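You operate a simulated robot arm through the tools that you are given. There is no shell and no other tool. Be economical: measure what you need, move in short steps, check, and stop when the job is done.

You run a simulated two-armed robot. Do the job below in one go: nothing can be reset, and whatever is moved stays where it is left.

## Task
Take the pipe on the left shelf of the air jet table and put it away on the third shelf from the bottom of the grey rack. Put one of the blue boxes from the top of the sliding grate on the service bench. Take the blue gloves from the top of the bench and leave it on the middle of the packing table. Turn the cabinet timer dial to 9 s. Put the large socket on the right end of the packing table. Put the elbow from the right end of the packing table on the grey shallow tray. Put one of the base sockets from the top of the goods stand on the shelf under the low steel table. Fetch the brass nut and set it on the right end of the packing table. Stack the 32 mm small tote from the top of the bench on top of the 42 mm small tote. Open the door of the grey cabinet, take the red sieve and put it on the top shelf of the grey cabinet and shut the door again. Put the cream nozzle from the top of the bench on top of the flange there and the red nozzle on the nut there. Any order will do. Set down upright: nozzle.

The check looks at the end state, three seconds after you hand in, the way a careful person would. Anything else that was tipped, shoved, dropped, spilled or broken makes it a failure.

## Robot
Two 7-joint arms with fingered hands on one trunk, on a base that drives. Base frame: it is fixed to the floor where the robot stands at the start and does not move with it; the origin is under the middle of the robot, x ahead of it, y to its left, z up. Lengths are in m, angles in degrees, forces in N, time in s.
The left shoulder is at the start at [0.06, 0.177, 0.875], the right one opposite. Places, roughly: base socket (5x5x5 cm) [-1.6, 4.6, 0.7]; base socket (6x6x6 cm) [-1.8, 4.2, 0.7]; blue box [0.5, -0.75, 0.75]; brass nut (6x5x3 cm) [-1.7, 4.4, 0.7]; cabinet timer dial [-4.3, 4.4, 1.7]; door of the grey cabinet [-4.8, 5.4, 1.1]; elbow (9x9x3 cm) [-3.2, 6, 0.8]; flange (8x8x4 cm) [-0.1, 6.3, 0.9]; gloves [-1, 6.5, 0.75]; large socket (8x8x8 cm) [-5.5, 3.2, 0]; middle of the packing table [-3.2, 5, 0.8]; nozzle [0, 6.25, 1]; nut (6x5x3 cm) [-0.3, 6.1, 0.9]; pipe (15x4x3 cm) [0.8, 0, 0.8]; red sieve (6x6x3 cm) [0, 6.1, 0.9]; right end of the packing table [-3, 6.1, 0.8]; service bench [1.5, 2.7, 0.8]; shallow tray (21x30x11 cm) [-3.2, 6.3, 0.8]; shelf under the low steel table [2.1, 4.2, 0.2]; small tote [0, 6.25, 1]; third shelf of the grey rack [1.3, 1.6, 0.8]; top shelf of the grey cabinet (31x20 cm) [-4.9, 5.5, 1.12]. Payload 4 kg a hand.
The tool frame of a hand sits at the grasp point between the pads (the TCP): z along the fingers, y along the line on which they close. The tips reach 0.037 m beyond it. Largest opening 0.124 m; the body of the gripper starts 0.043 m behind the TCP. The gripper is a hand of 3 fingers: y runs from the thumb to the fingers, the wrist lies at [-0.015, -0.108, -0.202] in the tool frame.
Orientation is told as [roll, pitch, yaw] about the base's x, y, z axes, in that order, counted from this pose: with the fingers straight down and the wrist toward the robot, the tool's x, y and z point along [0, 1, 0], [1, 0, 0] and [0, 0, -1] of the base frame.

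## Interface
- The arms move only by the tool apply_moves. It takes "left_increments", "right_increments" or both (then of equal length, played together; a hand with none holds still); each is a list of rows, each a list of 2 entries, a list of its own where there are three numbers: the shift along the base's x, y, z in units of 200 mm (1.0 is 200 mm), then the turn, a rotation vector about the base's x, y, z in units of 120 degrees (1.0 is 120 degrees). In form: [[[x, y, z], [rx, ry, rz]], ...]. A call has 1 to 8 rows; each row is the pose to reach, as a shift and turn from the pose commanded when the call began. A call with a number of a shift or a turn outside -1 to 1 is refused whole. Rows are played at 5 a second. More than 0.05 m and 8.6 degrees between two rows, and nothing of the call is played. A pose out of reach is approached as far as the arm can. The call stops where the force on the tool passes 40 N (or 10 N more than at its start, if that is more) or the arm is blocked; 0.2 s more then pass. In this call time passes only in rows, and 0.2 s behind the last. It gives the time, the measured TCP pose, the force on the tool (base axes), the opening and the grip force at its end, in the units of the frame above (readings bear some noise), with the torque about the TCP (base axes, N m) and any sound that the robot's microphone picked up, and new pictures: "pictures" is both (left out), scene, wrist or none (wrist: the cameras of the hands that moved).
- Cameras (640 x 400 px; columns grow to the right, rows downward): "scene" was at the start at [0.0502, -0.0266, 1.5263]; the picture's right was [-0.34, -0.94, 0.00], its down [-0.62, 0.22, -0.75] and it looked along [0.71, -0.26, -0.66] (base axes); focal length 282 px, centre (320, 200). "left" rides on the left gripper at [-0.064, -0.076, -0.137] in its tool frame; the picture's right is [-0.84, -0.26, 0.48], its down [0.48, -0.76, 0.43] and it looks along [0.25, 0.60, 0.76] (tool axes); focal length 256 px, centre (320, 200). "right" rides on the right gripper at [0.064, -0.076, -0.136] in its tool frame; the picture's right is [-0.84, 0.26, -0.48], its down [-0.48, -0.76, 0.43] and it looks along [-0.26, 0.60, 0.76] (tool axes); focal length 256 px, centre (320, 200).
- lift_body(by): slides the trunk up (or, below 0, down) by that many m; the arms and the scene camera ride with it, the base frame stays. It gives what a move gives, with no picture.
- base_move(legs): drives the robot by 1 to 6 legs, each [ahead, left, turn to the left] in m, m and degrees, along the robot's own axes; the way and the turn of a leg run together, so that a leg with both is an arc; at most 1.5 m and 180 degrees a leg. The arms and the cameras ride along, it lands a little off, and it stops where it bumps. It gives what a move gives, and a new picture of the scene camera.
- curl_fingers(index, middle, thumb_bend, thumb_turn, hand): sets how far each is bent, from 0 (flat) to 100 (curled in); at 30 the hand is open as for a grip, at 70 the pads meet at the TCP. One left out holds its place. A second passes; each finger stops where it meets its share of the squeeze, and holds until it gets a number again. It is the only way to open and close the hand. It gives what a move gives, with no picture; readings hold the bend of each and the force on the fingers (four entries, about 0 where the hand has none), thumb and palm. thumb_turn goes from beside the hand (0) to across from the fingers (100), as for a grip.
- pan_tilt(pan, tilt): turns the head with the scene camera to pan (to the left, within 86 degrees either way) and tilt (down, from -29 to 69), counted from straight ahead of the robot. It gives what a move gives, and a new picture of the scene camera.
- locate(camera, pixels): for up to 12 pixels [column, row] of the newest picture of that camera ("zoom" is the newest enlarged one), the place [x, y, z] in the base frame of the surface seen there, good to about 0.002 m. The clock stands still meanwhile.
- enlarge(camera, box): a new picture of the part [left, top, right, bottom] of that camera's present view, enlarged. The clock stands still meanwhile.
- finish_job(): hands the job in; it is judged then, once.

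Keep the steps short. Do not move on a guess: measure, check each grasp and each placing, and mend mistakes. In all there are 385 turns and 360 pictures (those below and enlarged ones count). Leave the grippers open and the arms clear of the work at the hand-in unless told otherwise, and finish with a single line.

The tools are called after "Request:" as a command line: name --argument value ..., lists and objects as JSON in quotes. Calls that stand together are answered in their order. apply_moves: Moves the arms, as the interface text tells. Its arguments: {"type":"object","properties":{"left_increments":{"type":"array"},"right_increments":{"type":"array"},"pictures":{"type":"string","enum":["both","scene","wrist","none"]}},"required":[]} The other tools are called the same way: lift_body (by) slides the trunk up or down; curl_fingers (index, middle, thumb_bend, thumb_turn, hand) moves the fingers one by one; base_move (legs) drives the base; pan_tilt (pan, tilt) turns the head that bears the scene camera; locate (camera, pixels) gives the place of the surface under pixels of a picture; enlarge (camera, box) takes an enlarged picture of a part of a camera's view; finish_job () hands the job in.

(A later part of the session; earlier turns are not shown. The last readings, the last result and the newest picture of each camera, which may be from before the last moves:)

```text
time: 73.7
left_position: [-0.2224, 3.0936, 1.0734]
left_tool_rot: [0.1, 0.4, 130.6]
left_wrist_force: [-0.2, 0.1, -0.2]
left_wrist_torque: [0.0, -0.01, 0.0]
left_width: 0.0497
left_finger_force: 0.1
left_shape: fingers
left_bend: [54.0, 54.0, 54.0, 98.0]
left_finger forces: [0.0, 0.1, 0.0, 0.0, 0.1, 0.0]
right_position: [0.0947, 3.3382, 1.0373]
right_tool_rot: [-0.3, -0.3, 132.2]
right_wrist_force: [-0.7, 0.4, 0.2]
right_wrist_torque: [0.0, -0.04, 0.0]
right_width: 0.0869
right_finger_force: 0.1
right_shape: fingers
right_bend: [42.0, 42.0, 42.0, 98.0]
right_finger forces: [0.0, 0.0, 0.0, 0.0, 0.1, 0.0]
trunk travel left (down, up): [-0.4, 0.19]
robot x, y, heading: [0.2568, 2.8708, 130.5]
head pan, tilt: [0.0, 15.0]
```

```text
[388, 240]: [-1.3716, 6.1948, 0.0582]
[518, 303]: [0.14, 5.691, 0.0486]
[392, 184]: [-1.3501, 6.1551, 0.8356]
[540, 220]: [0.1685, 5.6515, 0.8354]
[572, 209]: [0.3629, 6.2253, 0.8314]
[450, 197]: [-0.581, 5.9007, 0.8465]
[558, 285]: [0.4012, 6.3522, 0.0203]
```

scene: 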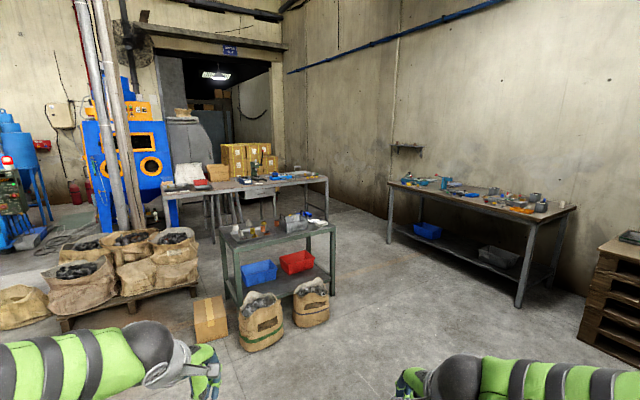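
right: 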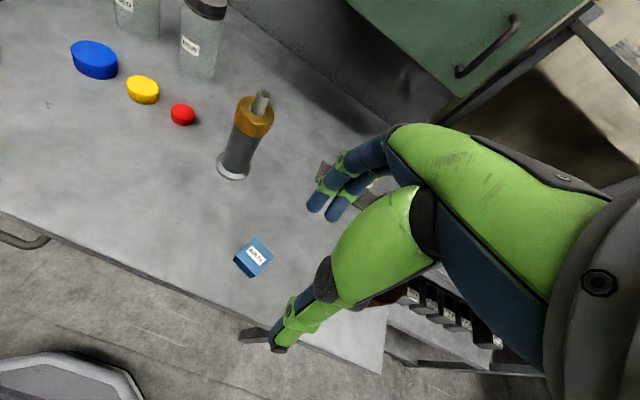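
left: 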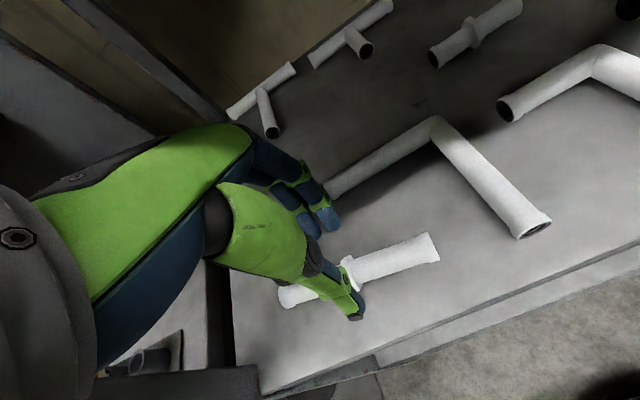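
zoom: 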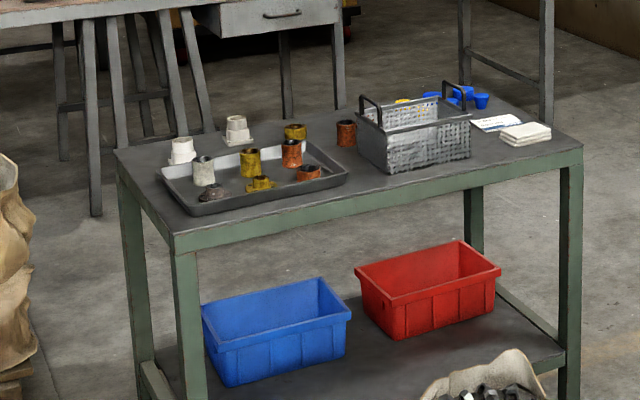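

Path: through the corridor between the stand and the bench to the far side of the stand. I drive it in short legs and stop before the last turn.

Request:
base_move --legs '[[0, 0, 30.5], [0.4, -0.75, 0], [0.41, -0.75, 0], [0.9, -0.45, 0]]'

```text
time: 88.7
left_position: [-1.2329, 5.2472, 1.0725]
left_tool_rot: [0.0, 0.3, 159.8]
left_wrist_force: [0.6, -0.5, 0.2]
left_wrist_torque: [0.02, -0.01, -0.03]
left_width: 0.0496
left_finger_force: 0.1
left_shape: fingers
left_bend: [54.0, 54.0, 54.0, 98.0]
left_finger forces: [0.1, 0.1, 0.0, 0.1, 0.0, 0.1]
right_position: [-1.0756, 5.614, 1.0385]
right_tool_rot: [-0.1, -0.3, 161.3]
right_wrist_force: [0.1, -0.2, 0.4]
right_wrist_torque: [0.0, 0.0, 0.0]
right_width: 0.087
right_finger_force: 0.0
right_shape: fingers
right_bend: [42.0, 42.0, 42.0, 98.0]
right_finger forces: [0.0, 0.1, 0.0, 0.1, 0.0, 0.1]
trunk travel left (down, up): [-0.4, 0.19]
robot x, y, heading: [-0.7067, 5.2864, 159.4]
head pan, tilt: [0.0, 15.0]
```

scene: 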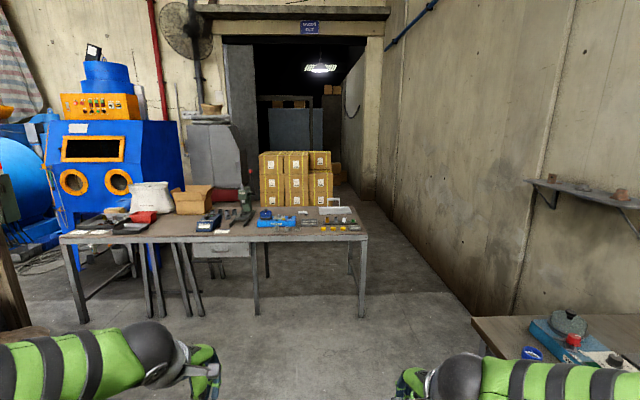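

On track. I go on past the stand and turn left 180° to face it from the far side.

Request:
base_move --legs '[[1.25, 0.25, 1.5], [0, 0, 180]]'

Request:
pan_tilt --pan -20 --tilt 40

```text
time: 102.5
left_position: [-1.435, 5.5501, 1.0721]
left_tool_rot: [-0.1, 0.4, -16.5]
left_wrist_force: [0.3, 0.4, 0.1]
left_wrist_torque: [-0.01, 0.0, 0.02]
left_width: 0.0498
left_finger_force: 0.2
left_shape: fingers
left_bend: [54.0, 54.0, 54.0, 98.0]
left_finger forces: [0.0, 0.0, 0.0, 0.0, 0.0, 0.1]
right_position: [-1.5667, 5.1725, 1.0392]
right_tool_rot: [-0.1, -0.3, -14.9]
right_wrist_force: [-0.6, 0.1, 0.1]
right_wrist_torque: [-0.01, 0.0, 0.01]
right_width: 0.0867
right_finger_force: 0.0
right_shape: fingers
right_bend: [42.0, 42.0, 42.0, 98.0]
right_finger forces: [0.1, 0.1, 0.0, 0.0, 0.1, 0.1]
trunk travel left (down, up): [-0.4, 0.19]
robot x, y, heading: [-1.9573, 5.4697, -16.3]
head pan, tilt: [0.0, 15.0]
```

scene: 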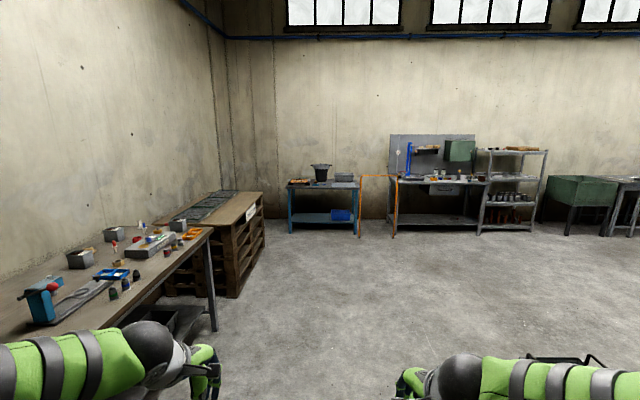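

```text
time: 103.4
left_position: [-1.4349, 5.5495, 1.0725]
left_tool_rot: [0.0, 0.4, -16.4]
left_wrist_force: [0.2, -0.1, -0.2]
left_wrist_torque: [0.0, -0.02, 0.03]
left_width: 0.0499
left_finger_force: 0.0
left_shape: fingers
left_bend: [54.0, 54.0, 54.0, 98.0]
left_finger forces: [0.1, 0.1, 0.0, 0.0, 0.1, 0.0]
right_position: [-1.5667, 5.1736, 1.0387]
right_tool_rot: [-0.2, -0.3, -14.9]
right_wrist_force: [-0.5, -0.3, -0.4]
right_wrist_torque: [-0.05, -0.01, 0.02]
right_width: 0.087
right_finger_force: 0.0
right_shape: fingers
right_bend: [42.0, 42.0, 42.0, 98.0]
right_finger forces: [0.1, 0.0, 0.0, 0.0, 0.0, 0.1]
trunk travel left (down, up): [-0.4, 0.19]
robot x, y, heading: [-1.9615, 5.4757, -16.3]
head pan, tilt: [-20.0, 40.0]
```

scene: 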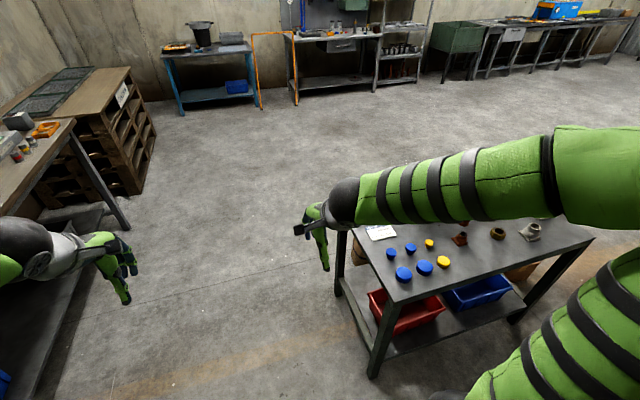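

I slide right along the stand by 0.85 m and correct the heading by −2.7°.

Request:
base_move --legs '[[0, -0.85, -2.7]]'

Request:
pan_tilt --pan 0 --tilt 50

```text
time: 107.8
left_position: [-1.6901, 4.7235, 1.0726]
left_tool_rot: [0.1, 0.4, -19.1]
left_wrist_force: [-0.4, 0.8, 0.2]
left_wrist_torque: [-0.02, 0.03, -0.02]
left_width: 0.0496
left_finger_force: 0.0
left_shape: fingers
left_bend: [54.0, 54.0, 54.0, 98.0]
left_finger forces: [0.0, 0.0, 0.0, 0.0, 0.0, 0.0]
right_position: [-1.8387, 4.3548, 1.0387]
right_tool_rot: [-0.1, -0.3, -17.6]
right_wrist_force: [0.3, 0.0, 0.2]
right_wrist_torque: [0.0, -0.03, -0.03]
right_width: 0.087
right_finger_force: 0.1
right_shape: fingers
right_bend: [42.0, 42.0, 42.0, 98.0]
right_finger forces: [0.1, 0.0, 0.0, 0.0, 0.0, 0.1]
trunk travel left (down, up): [-0.4, 0.19]
robot x, y, heading: [-2.2126, 4.6753, -19.5]
head pan, tilt: [-20.0, 40.0]
```

scene: 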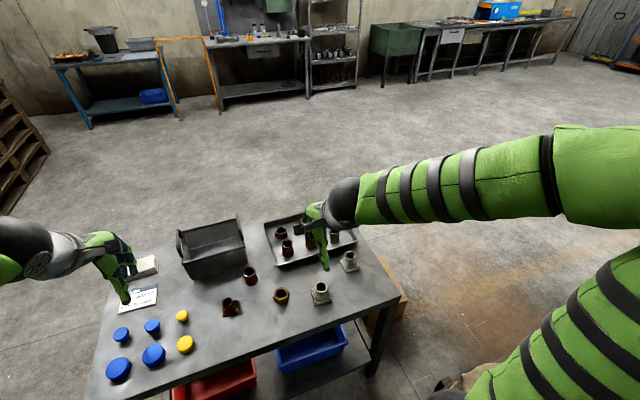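

```text
time: 108.7
left_position: [-1.6895, 4.7239, 1.0719]
left_tool_rot: [0.0, 0.4, -19.1]
left_wrist_force: [0.3, -1.1, 0.7]
left_wrist_torque: [-0.01, -0.02, 0.02]
left_width: 0.0499
left_finger_force: 0.0
left_shape: fingers
left_bend: [54.0, 54.0, 54.0, 98.0]
left_finger forces: [0.1, 0.1, 0.0, 0.1, 0.0, 0.0]
right_position: [-1.8377, 4.3539, 1.0383]
right_tool_rot: [-0.3, -0.3, -17.6]
right_wrist_force: [0.0, -0.3, 0.6]
right_wrist_torque: [0.01, -0.05, 0.0]
right_width: 0.087
right_finger_force: 0.1
right_shape: fingers
right_bend: [42.0, 42.0, 42.0, 98.0]
right_finger forces: [0.0, 0.0, 0.1, 0.0, 0.1, 0.1]
trunk travel left (down, up): [-0.4, 0.19]
robot x, y, heading: [-2.2148, 4.6688, -19.2]
head pan, tilt: [0.0, 50.0]
```

scene: 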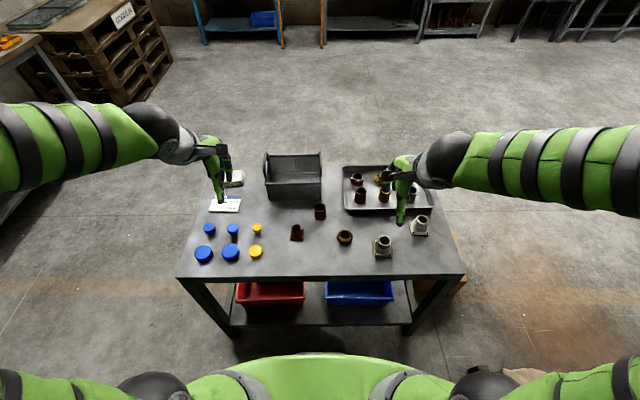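

I see whitish base sockets at (383,245), (419,225), a ring at (345,238) and a brown one at (296,232). I enlarge and measure.

Request:
enlarge --camera "scene" --box '[270, 160, 450, 270]'

Request:
locate --camera "scene" --pixels '[[383, 238], [383, 252], [419, 218], [345, 236], [345, 245], [296, 230], [320, 208], [320, 265], [320, 274]]'

```text
3.56 times, centred on (360, 215) of scene
```

zoom: 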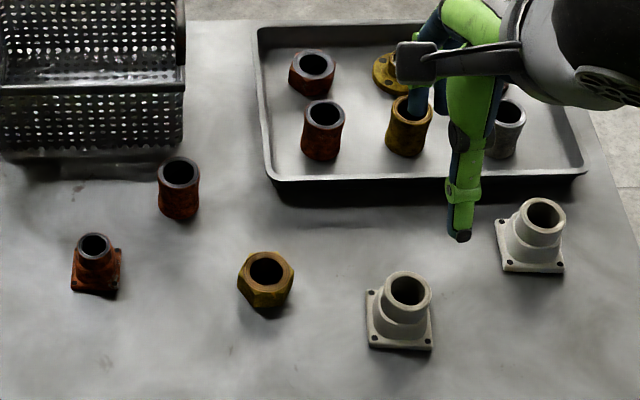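

```text
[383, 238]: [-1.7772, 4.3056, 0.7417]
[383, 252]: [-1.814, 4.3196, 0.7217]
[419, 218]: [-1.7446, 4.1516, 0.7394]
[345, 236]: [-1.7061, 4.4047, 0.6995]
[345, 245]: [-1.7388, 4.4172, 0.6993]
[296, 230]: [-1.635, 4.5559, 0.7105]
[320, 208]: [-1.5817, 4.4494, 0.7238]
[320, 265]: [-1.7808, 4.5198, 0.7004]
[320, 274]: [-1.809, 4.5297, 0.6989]
```

Brass nut centre is near [-1.715,4.41]; white socket C near [-1.745,4.15]. I shift the base 0.2 m right and 0.05 m ahead, so the left hand takes the nut and the right takes socket C.

Request:
base_move --legs '[[0.05, -0.2, 0]]'

Request:
curl_fingers --hand "left" --index 35 --middle 35 --thumb_bend 35

Request:
apply_moves --right_increments '[[[0, -0.2, 0.0], [0, 0, 0]], [[0.0, -0.4, 0.0], [0, 0, 0]]]' --pictures "scene"

```text
time: 110.3
left_position: [-1.7081, 4.5233, 1.0715]
left_tool_rot: [0.2, 0.3, -18.9]
left_wrist_force: [-0.7, 0.0, 0.0]
left_wrist_torque: [0.02, -0.04, 0.0]
left_width: 0.0493
left_finger_force: 0.0
left_shape: fingers
left_bend: [54.0, 54.0, 54.0, 98.0]
left_finger forces: [0.0, 0.0, 0.0, 0.1, 0.0, 0.0]
right_position: [-1.8559, 4.1528, 1.038]
right_tool_rot: [-0.2, -0.3, -17.4]
right_wrist_force: [-1.0, -0.2, 0.7]
right_wrist_torque: [0.02, 0.02, -0.02]
right_width: 0.0868
right_finger_force: 0.1
right_shape: fingers
right_bend: [42.0, 42.0, 42.0, 98.0]
right_finger forces: [0.1, 0.0, 0.0, 0.1, 0.1, 0.0]
trunk travel left (down, up): [-0.4, 0.19]
robot x, y, heading: [-2.2319, 4.4711, -18.9]
head pan, tilt: [0.0, 50.0]
```

scene: 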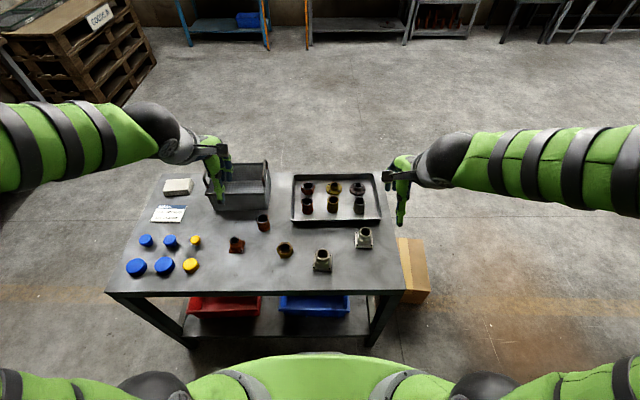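

```text
time: 111.3
left_position: [-1.7079, 4.5229, 1.0722]
left_tool_rot: [0.0, 0.2, -19.0]
left_wrist_force: [-0.2, 0.0, 0.1]
left_wrist_torque: [0.01, -0.02, 0.0]
left_width: 0.1081
left_finger_force: 0.1
left_shape: fingers
left_bend: [35.0, 35.0, 35.0, 98.0]
left_finger forces: [0.1, 0.0, 0.1, 0.1, 0.0, 0.0]
right_position: [-1.855, 4.1528, 1.0385]
right_tool_rot: [-0.2, -0.2, -17.4]
right_wrist_force: [0.4, -0.5, -0.1]
right_wrist_torque: [-0.03, 0.0, 0.04]
right_width: 0.0869
right_finger_force: 0.1
right_shape: fingers
right_bend: [42.0, 42.0, 42.0, 98.0]
right_finger forces: [0.0, 0.0, 0.0, 0.0, 0.1, 0.1]
trunk travel left (down, up): [-0.4, 0.19]
robot x, y, heading: [-2.2335, 4.4668, -18.8]
head pan, tilt: [0.0, 50.0]
```

```text
time: 111.9
left_position: [-1.7089, 4.5227, 1.0717]
left_tool_rot: [0.0, 0.3, -18.9]
left_wrist_force: [-0.2, 0.1, 0.0]
left_wrist_torque: [-0.01, 0.04, 0.01]
left_width: 0.108
left_finger_force: 0.0
left_shape: fingers
left_bend: [35.0, 35.0, 35.0, 98.0]
left_finger forces: [0.1, 0.1, 0.1, 0.0, 0.0, 0.0]
right_position: [-1.8557, 4.0745, 1.0357]
right_tool_rot: [-0.2, -0.3, -17.4]
right_wrist_force: [-0.4, -1.0, -0.1]
right_wrist_torque: [0.03, 0.02, -0.04]
right_width: 0.0872
right_finger_force: 0.1
right_shape: fingers
right_bend: [42.0, 42.0, 42.0, 98.0]
right_finger forces: [0.0, 0.1, 0.0, 0.1, 0.0, 0.1]
trunk travel left (down, up): [-0.4, 0.19]
robot x, y, heading: [-2.2353, 4.4697, -19.2]
head pan, tilt: [0.0, 50.0]
```

scene: 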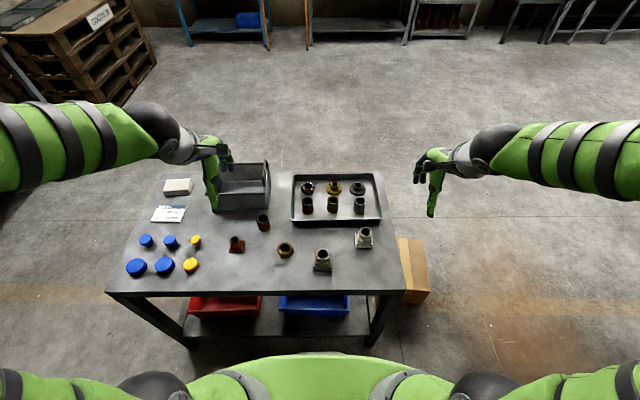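

Now I enlarge the nut and socket region, unobstructed.

Request:
enlarge --camera "scene" --box '[260, 210, 400, 290]'

```text
4.57 times, centred on (330, 250) of scene
```

zoom: 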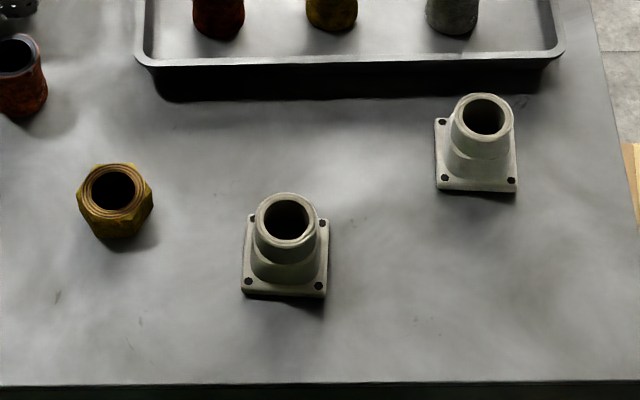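

I measure the rims of the nut and both sockets, and the tray edge.

Request:
locate --camera "zoom" --pixels '[[84, 188], [140, 188], [113, 170], [113, 213], [481, 96], [481, 136], [454, 112], [511, 118], [478, 62], [476, 188], [290, 196], [290, 243]]'

```text
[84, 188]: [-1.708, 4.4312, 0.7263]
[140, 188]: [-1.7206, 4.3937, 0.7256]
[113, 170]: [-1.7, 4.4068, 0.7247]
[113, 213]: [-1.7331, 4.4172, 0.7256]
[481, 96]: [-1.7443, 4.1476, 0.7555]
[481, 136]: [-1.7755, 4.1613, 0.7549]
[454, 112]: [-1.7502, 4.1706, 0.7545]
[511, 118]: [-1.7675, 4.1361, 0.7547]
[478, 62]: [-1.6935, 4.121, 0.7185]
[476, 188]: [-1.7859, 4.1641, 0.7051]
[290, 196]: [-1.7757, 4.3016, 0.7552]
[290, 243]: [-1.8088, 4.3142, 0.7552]
```

Nut centre [-1.715,4.412], top 0.726; socket C centre [-1.760,4.154], top 0.755. I bring both hands above them, with the right fingers partly closed to stay off the tray.

Request:
curl_fingers --hand "right" --index 46 --middle 46 --thumb_bend 46

Request:
apply_moves --left_increments '[[[-0.01, -0.18, 0], [0, 0, 0]], [[-0.02, -0.37, 0], [0, 0, 0]], [[-0.03, -0.555, -0.05], [0, 0, 0]], [[-0.03, -0.555, -0.28], [0, 0, 0]], [[-0.03, -0.555, -0.5], [0, 0, 0]], [[-0.03, -0.555, -0.72], [0, 0, 0]], [[-0.03, -0.555, -0.95], [0, 0, 0]]]' --right_increments '[[[0.16, 0.13, 0], [0, 0, 0]], [[0.32, 0.27, 0], [0, 0, 0]], [[0.48, 0.4, -0.05], [0, 0, 0]], [[0.48, 0.4, -0.28], [0, 0, 0]], [[0.48, 0.4, -0.5], [0, 0, 0]], [[0.48, 0.4, -0.72], [0, 0, 0]], [[0.48, 0.4, -0.9], [0, 0, 0]]]' --pictures "both"

```text
time: 112.9
left_position: [-1.7082, 4.5237, 1.0726]
left_tool_rot: [-0.1, 0.3, -18.9]
left_wrist_force: [-0.6, -0.2, -0.6]
left_wrist_torque: [0.02, 0.0, -0.01]
left_width: 0.1081
left_finger_force: 0.1
left_shape: fingers
left_bend: [35.0, 35.0, 35.0, 98.0]
left_finger forces: [0.0, 0.0, 0.1, 0.0, 0.0, 0.0]
right_position: [-1.8566, 4.0746, 1.0368]
right_tool_rot: [-0.3, -0.4, -17.4]
right_wrist_force: [-0.2, -0.2, -0.2]
right_wrist_torque: [-0.01, -0.01, -0.01]
right_width: 0.0749
right_finger_force: 0.1
right_shape: fingers
right_bend: [46.0, 46.0, 46.0, 98.0]
right_finger forces: [0.0, 0.0, 0.0, 0.0, 0.0, 0.1]
trunk travel left (down, up): [-0.4, 0.19]
robot x, y, heading: [-2.2316, 4.4692, -19.1]
head pan, tilt: [0.0, 50.0]
```

```text
time: 114.5
left_position: [-1.7136, 4.4112, 0.8809]
left_tool_rot: [0.0, 0.3, -18.8]
left_wrist_force: [0.3, -0.7, -0.2]
left_wrist_torque: [0.0, 0.02, -0.03]
left_width: 0.1084
left_finger_force: 0.0
left_shape: fingers
left_bend: [35.0, 35.0, 35.0, 98.0]
left_finger forces: [0.0, 0.1, 0.1, 0.0, 0.0, 0.0]
right_position: [-1.7604, 4.153, 0.8577]
right_tool_rot: [-0.2, -0.3, -17.4]
right_wrist_force: [1.3, -1.3, -0.5]
right_wrist_torque: [-0.01, 0.04, 0.0]
right_width: 0.075
right_finger_force: 0.1
right_shape: fingers
right_bend: [46.0, 46.0, 46.0, 98.0]
right_finger forces: [0.0, 0.0, 0.0, 0.1, 0.0, 0.1]
trunk travel left (down, up): [-0.4, 0.19]
robot x, y, heading: [-2.2315, 4.4663, -19.1]
head pan, tilt: [0.0, 50.0]
```

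scene: 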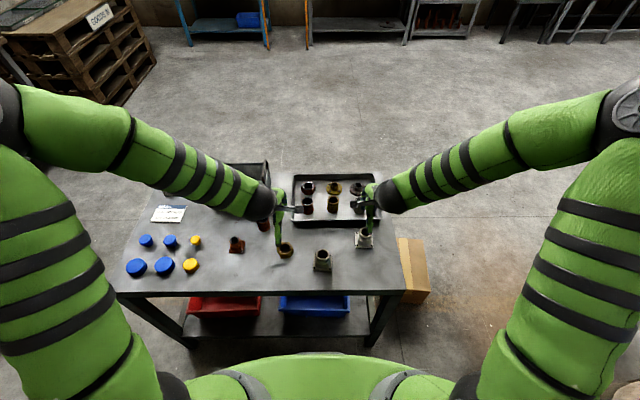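
right: 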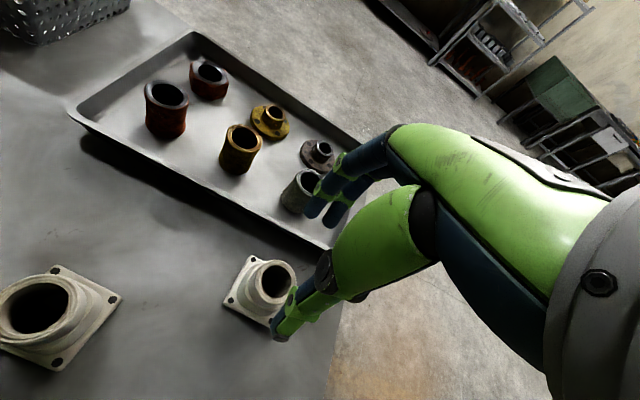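
left: 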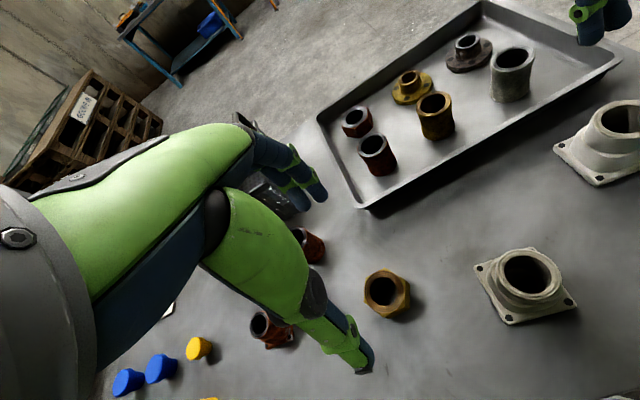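

Both wrist pictures show the targets right below. I lower: left to 0.748, right to 0.757.

Request:
apply_moves --left_increments '[[[-0.005, 0.003, -0.2], [0, 0, 0]], [[-0.005, 0.003, -0.4], [0, 0, 0]], [[-0.005, 0.003, -0.6], [0, 0, 0]], [[-0.005, 0.003, -0.66], [0, 0, 0]]]' --right_increments '[[[0, 0.005, -0.15], [0, 0, 0]], [[0, 0.005, -0.3], [0, 0, 0]], [[0, 0.005, -0.45], [0, 0, 0]], [[0, 0.005, -0.5], [0, 0, 0]]]' --pictures "wrist"

```text
time: 115.5
left_position: [-1.7156, 4.4137, 0.7499]
left_tool_rot: [0.1, 0.2, -18.9]
left_wrist_force: [0.4, 0.3, 0.1]
left_wrist_torque: [0.0, 0.02, -0.02]
left_width: 0.1082
left_finger_force: 0.0
left_shape: fingers
left_bend: [35.0, 35.0, 35.0, 98.0]
left_finger forces: [0.1, 0.1, 0.1, 0.0, 0.1, 0.1]
right_position: [-1.7608, 4.1557, 0.7576]
right_tool_rot: [-0.1, -0.3, -17.4]
right_wrist_force: [0.4, 0.0, 0.4]
right_wrist_torque: [0.01, 0.03, 0.01]
right_width: 0.0746
right_finger_force: 0.1
right_shape: fingers
right_bend: [46.0, 46.0, 46.0, 98.0]
right_finger forces: [0.0, 0.1, 0.1, 0.1, 0.0, 0.1]
trunk travel left (down, up): [-0.4, 0.19]
robot x, y, heading: [-2.2334, 4.4682, -19.0]
head pan, tilt: [0.0, 50.0]
```

right: 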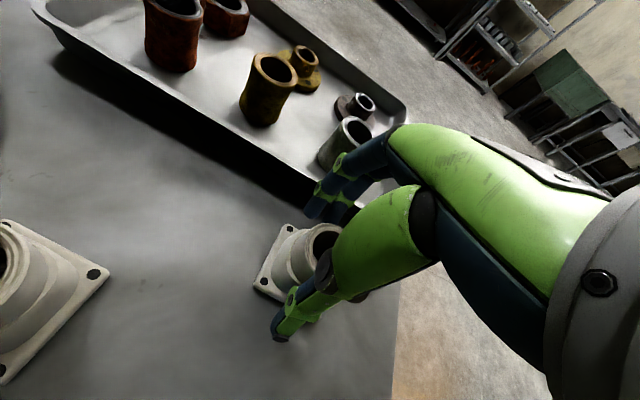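
left: 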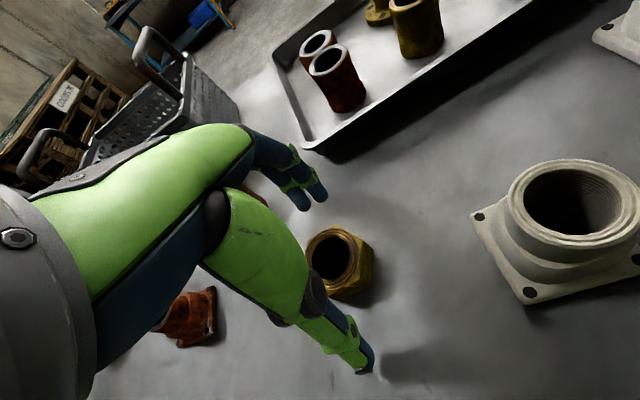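

Both are centred between the fingers. I close both hands.

Request:
curl_fingers --hand "left" --index 62 --middle 62 --thumb_bend 62

Request:
curl_fingers --hand "right" --index 66 --middle 66 --thumb_bend 66

Request:
apply_moves --left_increments '[[[0, 0, 0.02], [0, 0, 0]], [[0, 0, 0.1], [0, 0, 0]], [[0, 0, 0.2], [0, 0, 0]]]' --right_increments '[[[0, 0, 0.02], [0, 0, 0]], [[0, 0, 0.1], [0, 0, 0]], [[0, 0, 0.2], [0, 0, 0]]]' --pictures "both"

```text
time: 116.5
left_position: [-1.7149, 4.4138, 0.7506]
left_tool_rot: [0.0, 0.4, -18.9]
left_wrist_force: [1.5, -0.7, 2.0]
left_wrist_torque: [-0.02, -0.17, 0.0]
left_width: 0.047
left_finger_force: 11.3
left_shape: fingers
left_bend: [57.0, 58.0, 58.0, 97.0]
left_finger forces: [6.8, 5.8, 0.1, 0.0, 10.3, 0.0]
right_position: [-1.7619, 4.1545, 0.7576]
right_tool_rot: [-0.3, -0.3, -17.4]
right_wrist_force: [-0.4, 0.6, -0.1]
right_wrist_torque: [0.01, -0.02, -0.01]
right_width: 0.0749
right_finger_force: 0.0
right_shape: fingers
right_bend: [46.0, 46.0, 46.0, 98.0]
right_finger forces: [0.0, 0.0, 0.1, 0.1, 0.1, 0.0]
trunk travel left (down, up): [-0.4, 0.19]
robot x, y, heading: [-2.232, 4.4703, -19.0]
head pan, tilt: [0.0, 50.0]
```

```text
time: 117.5
left_position: [-1.7159, 4.4126, 0.7502]
left_tool_rot: [-0.1, 0.2, -18.9]
left_wrist_force: [-0.6, 0.3, 1.0]
left_wrist_torque: [-0.07, -0.08, 0.02]
left_width: 0.0467
left_finger_force: 11.1
left_shape: fingers
left_bend: [57.0, 58.0, 58.0, 97.0]
left_finger forces: [6.3, 5.2, 0.1, 0.0, 11.1, 0.1]
right_position: [-1.7605, 4.1545, 0.7583]
right_tool_rot: [-0.3, -0.5, -17.4]
right_wrist_force: [-0.9, -5.4, 18.6]
right_wrist_torque: [-0.26, -0.61, -0.02]
right_width: 0.0498
right_finger_force: 25.3
right_shape: fingers
right_bend: [55.0, 56.0, 59.0, 97.0]
right_finger forces: [13.4, 12.1, 0.0, 0.0, 24.9, 0.0]
trunk travel left (down, up): [-0.4, 0.19]
robot x, y, heading: [-2.2332, 4.4703, -18.9]
head pan, tilt: [0.0, 50.0]
```

```text
time: 118.3
left_position: [-1.7155, 4.4116, 0.7913]
left_tool_rot: [0.0, 0.3, -18.9]
left_wrist_force: [0.7, 0.5, -3.4]
left_wrist_torque: [-0.01, -0.02, 0.0]
left_width: 0.0468
left_finger_force: 10.4
left_shape: fingers
left_bend: [57.0, 58.0, 58.0, 97.0]
left_finger forces: [6.0, 4.8, 0.0, 0.0, 10.1, 0.1]
right_position: [-1.7615, 4.1558, 0.7982]
right_tool_rot: [-0.1, -0.2, -17.4]
right_wrist_force: [0.4, -0.1, -2.4]
right_wrist_torque: [0.0, 0.02, 0.01]
right_width: 0.0484
right_finger_force: 20.3
right_shape: fingers
right_bend: [55.0, 57.0, 60.0, 97.0]
right_finger forces: [12.3, 9.4, 0.0, 0.0, 20.7, 0.1]
trunk travel left (down, up): [-0.4, 0.19]
robot x, y, heading: [-2.2328, 4.4659, -19.1]
head pan, tilt: [0.0, 50.0]
```

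scene: 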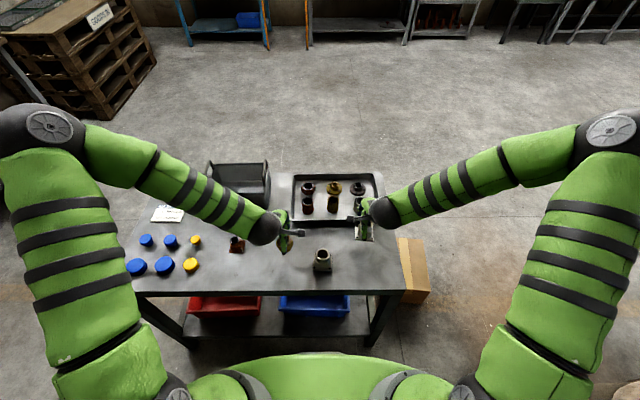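
right: 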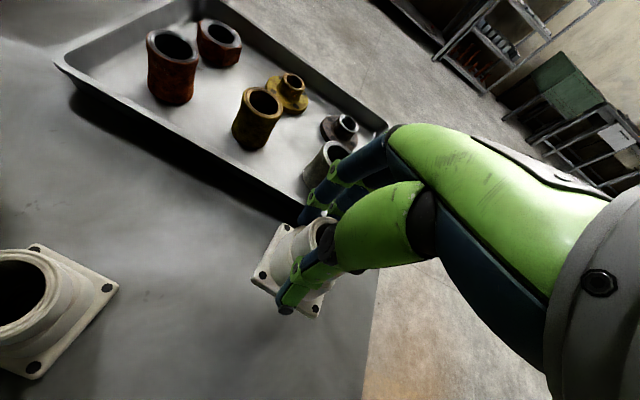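
left: 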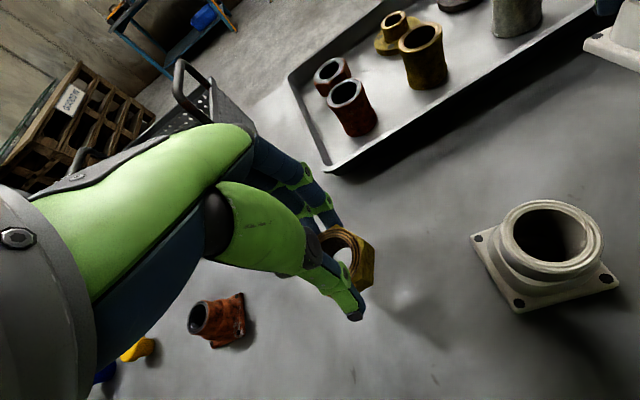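

Both are held. I squeeze the nut slightly more, then raise both hands to about 1.03.

Request:
curl_fingers --hand "left" --index 66 --middle 66 --thumb_bend 66

Request:
apply_moves --left_increments '[[[0, 0.1, 0.2], [0, 0, 0]], [[0, 0.2, 0.4], [0, 0, 0]], [[0, 0.3, 0.6], [0, 0, 0]], [[0, 0.4, 0.8], [0, 0, 0]], [[0, 0.4, 1], [0, 0, 0]]]' --right_increments '[[[-0.05, -0.05, 0.2], [0, 0, 0]], [[-0.1, -0.1, 0.4], [0, 0, 0]], [[-0.15, -0.15, 0.6], [0, 0, 0]], [[-0.2, -0.2, 0.8], [0, 0, 0]], [[-0.25, -0.25, 1], [0, 0, 0]]]' --pictures "none"

Request:
base_move --legs '[[-0.05, 0.3, 0], [0, 0, 180]]'

```text
time: 119.3
left_position: [-1.7145, 4.4127, 0.7892]
left_tool_rot: [0.0, 0.3, -18.9]
left_wrist_force: [-0.1, -0.2, -1.7]
left_wrist_torque: [0.01, -0.03, 0.01]
left_width: 0.046
left_finger_force: 18.4
left_shape: fingers
left_bend: [58.0, 59.0, 59.0, 96.0]
left_finger forces: [10.3, 8.5, 0.0, 0.1, 17.8, 0.0]
right_position: [-1.7591, 4.1555, 0.798]
right_tool_rot: [-0.2, -0.3, -17.4]
right_wrist_force: [-0.4, 0.4, -1.5]
right_wrist_torque: [0.0, 0.02, -0.01]
right_width: 0.0485
right_finger_force: 20.9
right_shape: fingers
right_bend: [55.0, 57.0, 60.0, 97.0]
right_finger forces: [12.3, 9.3, 0.0, 0.0, 20.7, 0.0]
trunk travel left (down, up): [-0.4, 0.19]
robot x, y, heading: [-2.2362, 4.4694, -18.8]
head pan, tilt: [0.0, 50.0]
```

```text
time: 120.5
left_position: [-1.7127, 4.493, 0.9915]
left_tool_rot: [-0.1, 0.2, -18.9]
left_wrist_force: [-0.5, 0.9, -2.1]
left_wrist_torque: [-0.02, 0.01, -0.01]
left_width: 0.0461
left_finger_force: 17.5
left_shape: fingers
left_bend: [58.0, 60.0, 59.0, 96.0]
left_finger forces: [10.2, 8.4, 0.0, 0.0, 17.6, 0.0]
right_position: [-1.8101, 4.1022, 0.998]
right_tool_rot: [-0.2, -0.5, -17.5]
right_wrist_force: [-0.3, 0.8, -0.6]
right_wrist_torque: [-0.03, -0.04, -0.02]
right_width: 0.048
right_finger_force: 21.4
right_shape: fingers
right_bend: [55.0, 57.0, 60.0, 97.0]
right_finger forces: [12.3, 9.4, 0.0, 0.0, 20.6, 0.0]
trunk travel left (down, up): [-0.4, 0.19]
robot x, y, heading: [-2.2336, 4.4691, -19.0]
head pan, tilt: [0.0, 50.0]
```

```text
time: 129.9
left_position: [-2.7051, 4.7281, 0.9914]
left_tool_rot: [0.1, 0.3, 162.6]
left_wrist_force: [0.1, 0.5, -1.1]
left_wrist_torque: [-0.03, 0.01, 0.01]
left_width: 0.0453
left_finger_force: 18.0
left_shape: fingers
left_bend: [58.0, 60.0, 60.0, 96.0]
left_finger forces: [9.7, 8.1, 0.0, 0.1, 16.9, 0.1]
right_position: [-2.618, 5.1209, 0.9979]
right_tool_rot: [-0.2, -0.3, 164.2]
right_wrist_force: [-0.1, -0.3, -1.4]
right_wrist_torque: [0.01, 0.0, 0.0]
right_width: 0.0471
right_finger_force: 19.9
right_shape: fingers
right_bend: [55.0, 57.0, 61.0, 97.0]
right_finger forces: [11.3, 9.0, 0.1, 0.0, 19.4, 0.0]
trunk travel left (down, up): [-0.4, 0.19]
robot x, y, heading: [-2.1859, 4.7642, 162.3]
head pan, tilt: [0.0, 50.0]
```

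scene: 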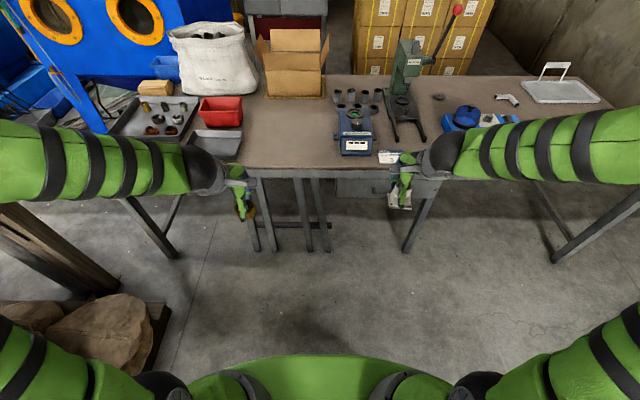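

I see the shallow tray with handle at (560,90) and the elbow at (508,99). I drive 0.9 m right along the table and look.

Request:
base_move --legs '[[0.1, -0.9, -1.3]]'

```text
time: 134.7
left_position: [-2.519, 5.6298, 0.9911]
left_tool_rot: [-0.1, 0.3, 161.3]
left_wrist_force: [0.2, -0.1, -2.4]
left_wrist_torque: [-0.03, 0.01, 0.0]
left_width: 0.0451
left_finger_force: 17.6
left_shape: fingers
left_bend: [58.0, 60.0, 60.0, 96.0]
left_finger forces: [9.9, 8.2, 0.0, 0.1, 16.9, 0.0]
right_position: [-2.4235, 6.021, 0.9973]
right_tool_rot: [-0.2, -0.3, 162.9]
right_wrist_force: [-0.1, -0.1, -1.8]
right_wrist_torque: [0.01, 0.0, 0.0]
right_width: 0.0472
right_finger_force: 19.7
right_shape: fingers
right_bend: [55.0, 57.0, 61.0, 97.0]
right_finger forces: [11.3, 9.0, 0.0, 0.0, 19.4, 0.0]
trunk travel left (down, up): [-0.4, 0.19]
robot x, y, heading: [-2.0001, 5.6565, 161.3]
head pan, tilt: [0.0, 50.0]
```

scene: 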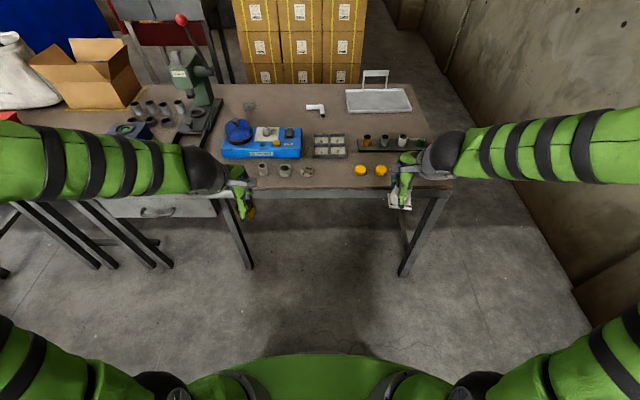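

I enlarge the right end of the table and measure free spots.

Request:
enlarge --camera "scene" --box '[200, 60, 460, 210]'

Request:
locate --camera "scene" --pixels '[[316, 108], [380, 100], [325, 172], [340, 180], [375, 120], [430, 180], [330, 125], [285, 172], [380, 172], [320, 192], [352, 100], [410, 110]]'

```text
2.46 times, centred on (330, 135) of scene
```

zoom: 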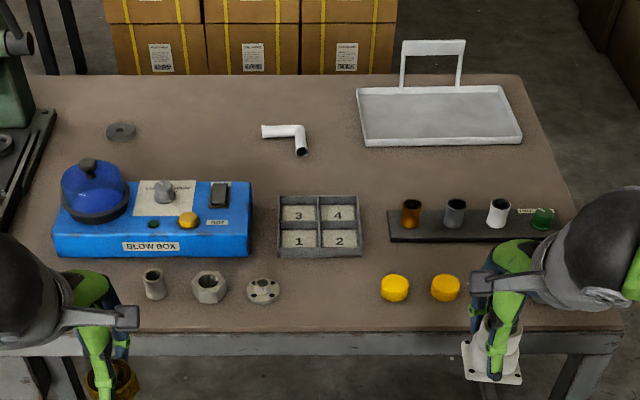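

```text
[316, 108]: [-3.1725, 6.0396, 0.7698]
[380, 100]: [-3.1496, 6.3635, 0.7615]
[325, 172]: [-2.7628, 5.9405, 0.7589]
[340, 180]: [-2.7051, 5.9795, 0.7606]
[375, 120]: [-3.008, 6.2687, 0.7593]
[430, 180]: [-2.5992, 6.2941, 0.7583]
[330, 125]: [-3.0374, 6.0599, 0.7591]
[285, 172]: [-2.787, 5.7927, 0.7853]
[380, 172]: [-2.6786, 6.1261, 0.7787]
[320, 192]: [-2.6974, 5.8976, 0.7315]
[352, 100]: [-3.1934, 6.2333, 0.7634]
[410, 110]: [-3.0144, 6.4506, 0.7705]
```

I measure neighbours of the candidate spot near [-2.99,6.14].

Request:
locate --camera "zoom" --pixels '[[340, 197], [395, 212], [411, 200], [362, 140], [300, 152], [365, 172], [440, 170], [265, 131], [300, 128], [440, 110], [370, 95], [515, 130]]'

```text
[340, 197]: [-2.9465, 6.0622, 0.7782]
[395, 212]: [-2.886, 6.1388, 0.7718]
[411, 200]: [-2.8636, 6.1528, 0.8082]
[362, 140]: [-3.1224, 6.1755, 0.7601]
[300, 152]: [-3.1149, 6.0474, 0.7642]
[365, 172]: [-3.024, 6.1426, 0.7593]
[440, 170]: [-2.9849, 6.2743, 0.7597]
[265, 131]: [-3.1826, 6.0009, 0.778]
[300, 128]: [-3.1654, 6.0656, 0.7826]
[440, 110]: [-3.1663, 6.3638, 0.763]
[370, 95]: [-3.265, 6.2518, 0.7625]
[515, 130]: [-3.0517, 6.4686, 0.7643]
```

Spot for the nut: [-3.024,6.143], free by ±0.1 m. I drive up to the table.

Request:
base_move --legs '[[0.25, -0.3, 0], [0.27, 0, 0]]'

```text
time: 138.5
left_position: [-2.8661, 6.0356, 0.99]
left_tool_rot: [-0.2, 0.3, 163.0]
left_wrist_force: [-0.2, -0.3, -2.5]
left_wrist_torque: [0.02, -0.01, -0.01]
left_width: 0.0451
left_finger_force: 18.0
left_shape: fingers
left_bend: [58.0, 60.0, 60.0, 96.0]
left_finger forces: [10.0, 8.2, 0.0, 0.0, 17.2, 0.0]
right_position: [-2.7825, 6.429, 0.9962]
right_tool_rot: [-0.4, 0.0, 164.2]
right_wrist_force: [-1.1, 0.3, -2.4]
right_wrist_torque: [0.04, -0.03, -0.05]
right_width: 0.0471
right_finger_force: 19.7
right_shape: fingers
right_bend: [55.0, 57.0, 61.0, 97.0]
right_finger forces: [11.4, 9.1, 0.0, 0.0, 19.6, 0.0]
trunk travel left (down, up): [-0.4, 0.19]
robot x, y, heading: [-2.3454, 6.0758, 163.1]
head pan, tilt: [0.0, 50.0]
stopped in leg 2: the robot was blocked; the commanded pose is now the measured one
```

scene: 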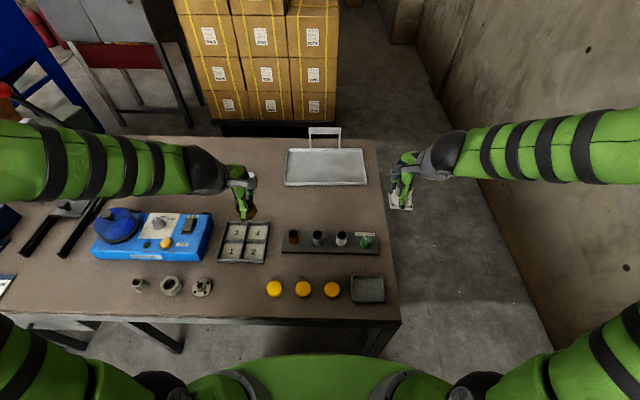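

I move the left hand over the spot, then lower it to z≈0.86.

Request:
apply_moves --left_increments '[[[-0.2, 0.135, 0], [0, 0, 0]], [[-0.4, 0.27, 0], [0, 0, 0]], [[-0.6, 0.4, 0], [0, 0, 0]], [[-0.79, 0.535, 0], [0, 0, 0]], [[-0.79, 0.535, -0.2], [0, 0, 0]], [[-0.79, 0.535, -0.4], [0, 0, 0]], [[-0.79, 0.535, -0.6], [0, 0, 0]]]' --pictures "both"

```text
time: 140.1
left_position: [-3.0242, 6.1421, 0.8667]
left_tool_rot: [-0.1, 0.3, 162.8]
left_wrist_force: [-0.4, -0.3, -2.7]
left_wrist_torque: [-0.03, 0.0, 0.01]
left_width: 0.0446
left_finger_force: 17.3
left_shape: fingers
left_bend: [58.0, 60.0, 60.0, 96.0]
left_finger forces: [9.8, 8.1, 0.1, 0.0, 16.7, 0.1]
right_position: [-2.7823, 6.4308, 0.9959]
right_tool_rot: [-0.3, -0.1, 164.2]
right_wrist_force: [-0.2, 0.4, -1.4]
right_wrist_torque: [-0.01, 0.01, -0.05]
right_width: 0.0471
right_finger_force: 19.7
right_shape: fingers
right_bend: [55.0, 57.0, 61.0, 97.0]
right_finger forces: [11.3, 9.0, 0.0, 0.0, 19.3, 0.0]
trunk travel left (down, up): [-0.4, 0.19]
robot x, y, heading: [-2.3443, 6.0773, 162.8]
head pan, tilt: [0.0, 50.0]
```

scene: 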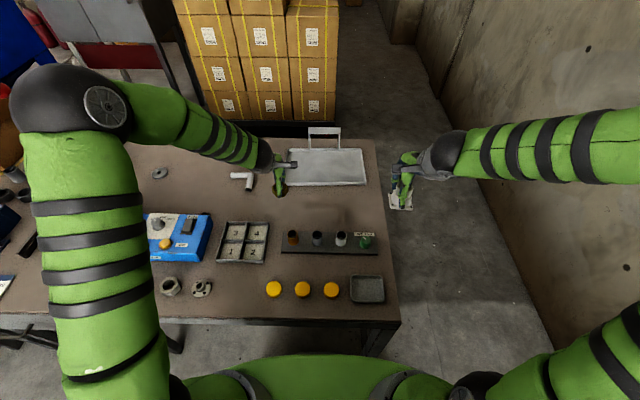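
left: 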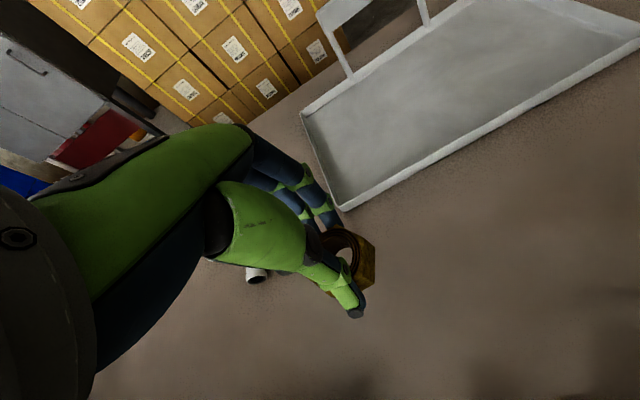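

The reach is fine. The nut is tilted a bit in the grip, so I lower it gently until it touches, then let it settle.

Request:
apply_moves --left_increments '[[[0, 0, -0.15], [0, 0, 0]], [[0, 0, -0.23], [0, 0, 0]], [[0, 0, -0.26], [0, 0, 0]], [[0, 0, -0.28], [0, 0, 0]]]' --pictures "wrist"

```text
time: 141.1
left_position: [-3.0237, 6.1433, 0.8131]
left_tool_rot: [-0.1, 0.3, 162.9]
left_wrist_force: [0.2, 0.3, -3.4]
left_wrist_torque: [-0.02, 0.0, -0.02]
left_width: 0.0445
left_finger_force: 16.8
left_shape: fingers
left_bend: [58.0, 60.0, 60.0, 96.0]
left_finger forces: [9.8, 8.0, 0.0, 0.0, 16.6, 0.0]
right_position: [-2.7827, 6.4319, 0.9951]
right_tool_rot: [-0.3, -0.1, 164.2]
right_wrist_force: [0.1, 0.3, -2.6]
right_wrist_torque: [0.03, 0.02, 0.01]
right_width: 0.0468
right_finger_force: 19.8
right_shape: fingers
right_bend: [55.0, 57.0, 61.0, 97.0]
right_finger forces: [11.2, 9.1, 0.0, 0.1, 19.3, 0.0]
trunk travel left (down, up): [-0.4, 0.19]
robot x, y, heading: [-2.3457, 6.0783, 162.9]
head pan, tilt: [0.0, 50.0]
```

left: 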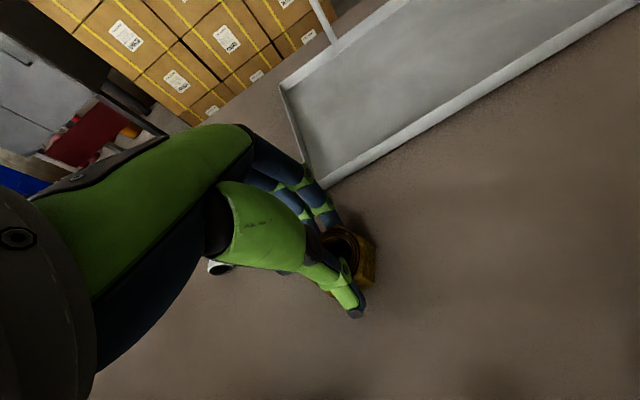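

Request:
apply_moves --left_increments '[[[0, 0, -0.02], [0, 0, 0]], [[0, 0, -0.035], [0, 0, 0]], [[0, 0, -0.045], [0, 0, 0]]]' --pictures "none"

```text
time: 141.9
left_position: [-3.0255, 6.1443, 0.8102]
left_tool_rot: [-0.1, -0.2, 162.8]
left_wrist_force: [2.9, -0.2, 29.4]
left_wrist_torque: [0.09, -0.03, -0.03]
left_width: 0.0453
left_finger_force: 25.4
left_shape: fingers
left_bend: [58.0, 60.0, 59.0, 96.0]
left_finger forces: [10.7, 9.8, 0.1, 0.0, 29.5, 0.0]
right_position: [-2.7809, 6.4313, 0.9982]
right_tool_rot: [-0.2, -0.2, 164.2]
right_wrist_force: [-0.3, 0.3, -2.9]
right_wrist_torque: [-0.03, -0.03, -0.01]
right_width: 0.0471
right_finger_force: 19.5
right_shape: fingers
right_bend: [55.0, 57.0, 61.0, 97.0]
right_finger forces: [11.2, 9.0, 0.1, 0.1, 19.4, 0.0]
trunk travel left (down, up): [-0.4, 0.19]
robot x, y, heading: [-2.3509, 6.0791, 163.1]
head pan, tilt: [0.0, 50.0]
```

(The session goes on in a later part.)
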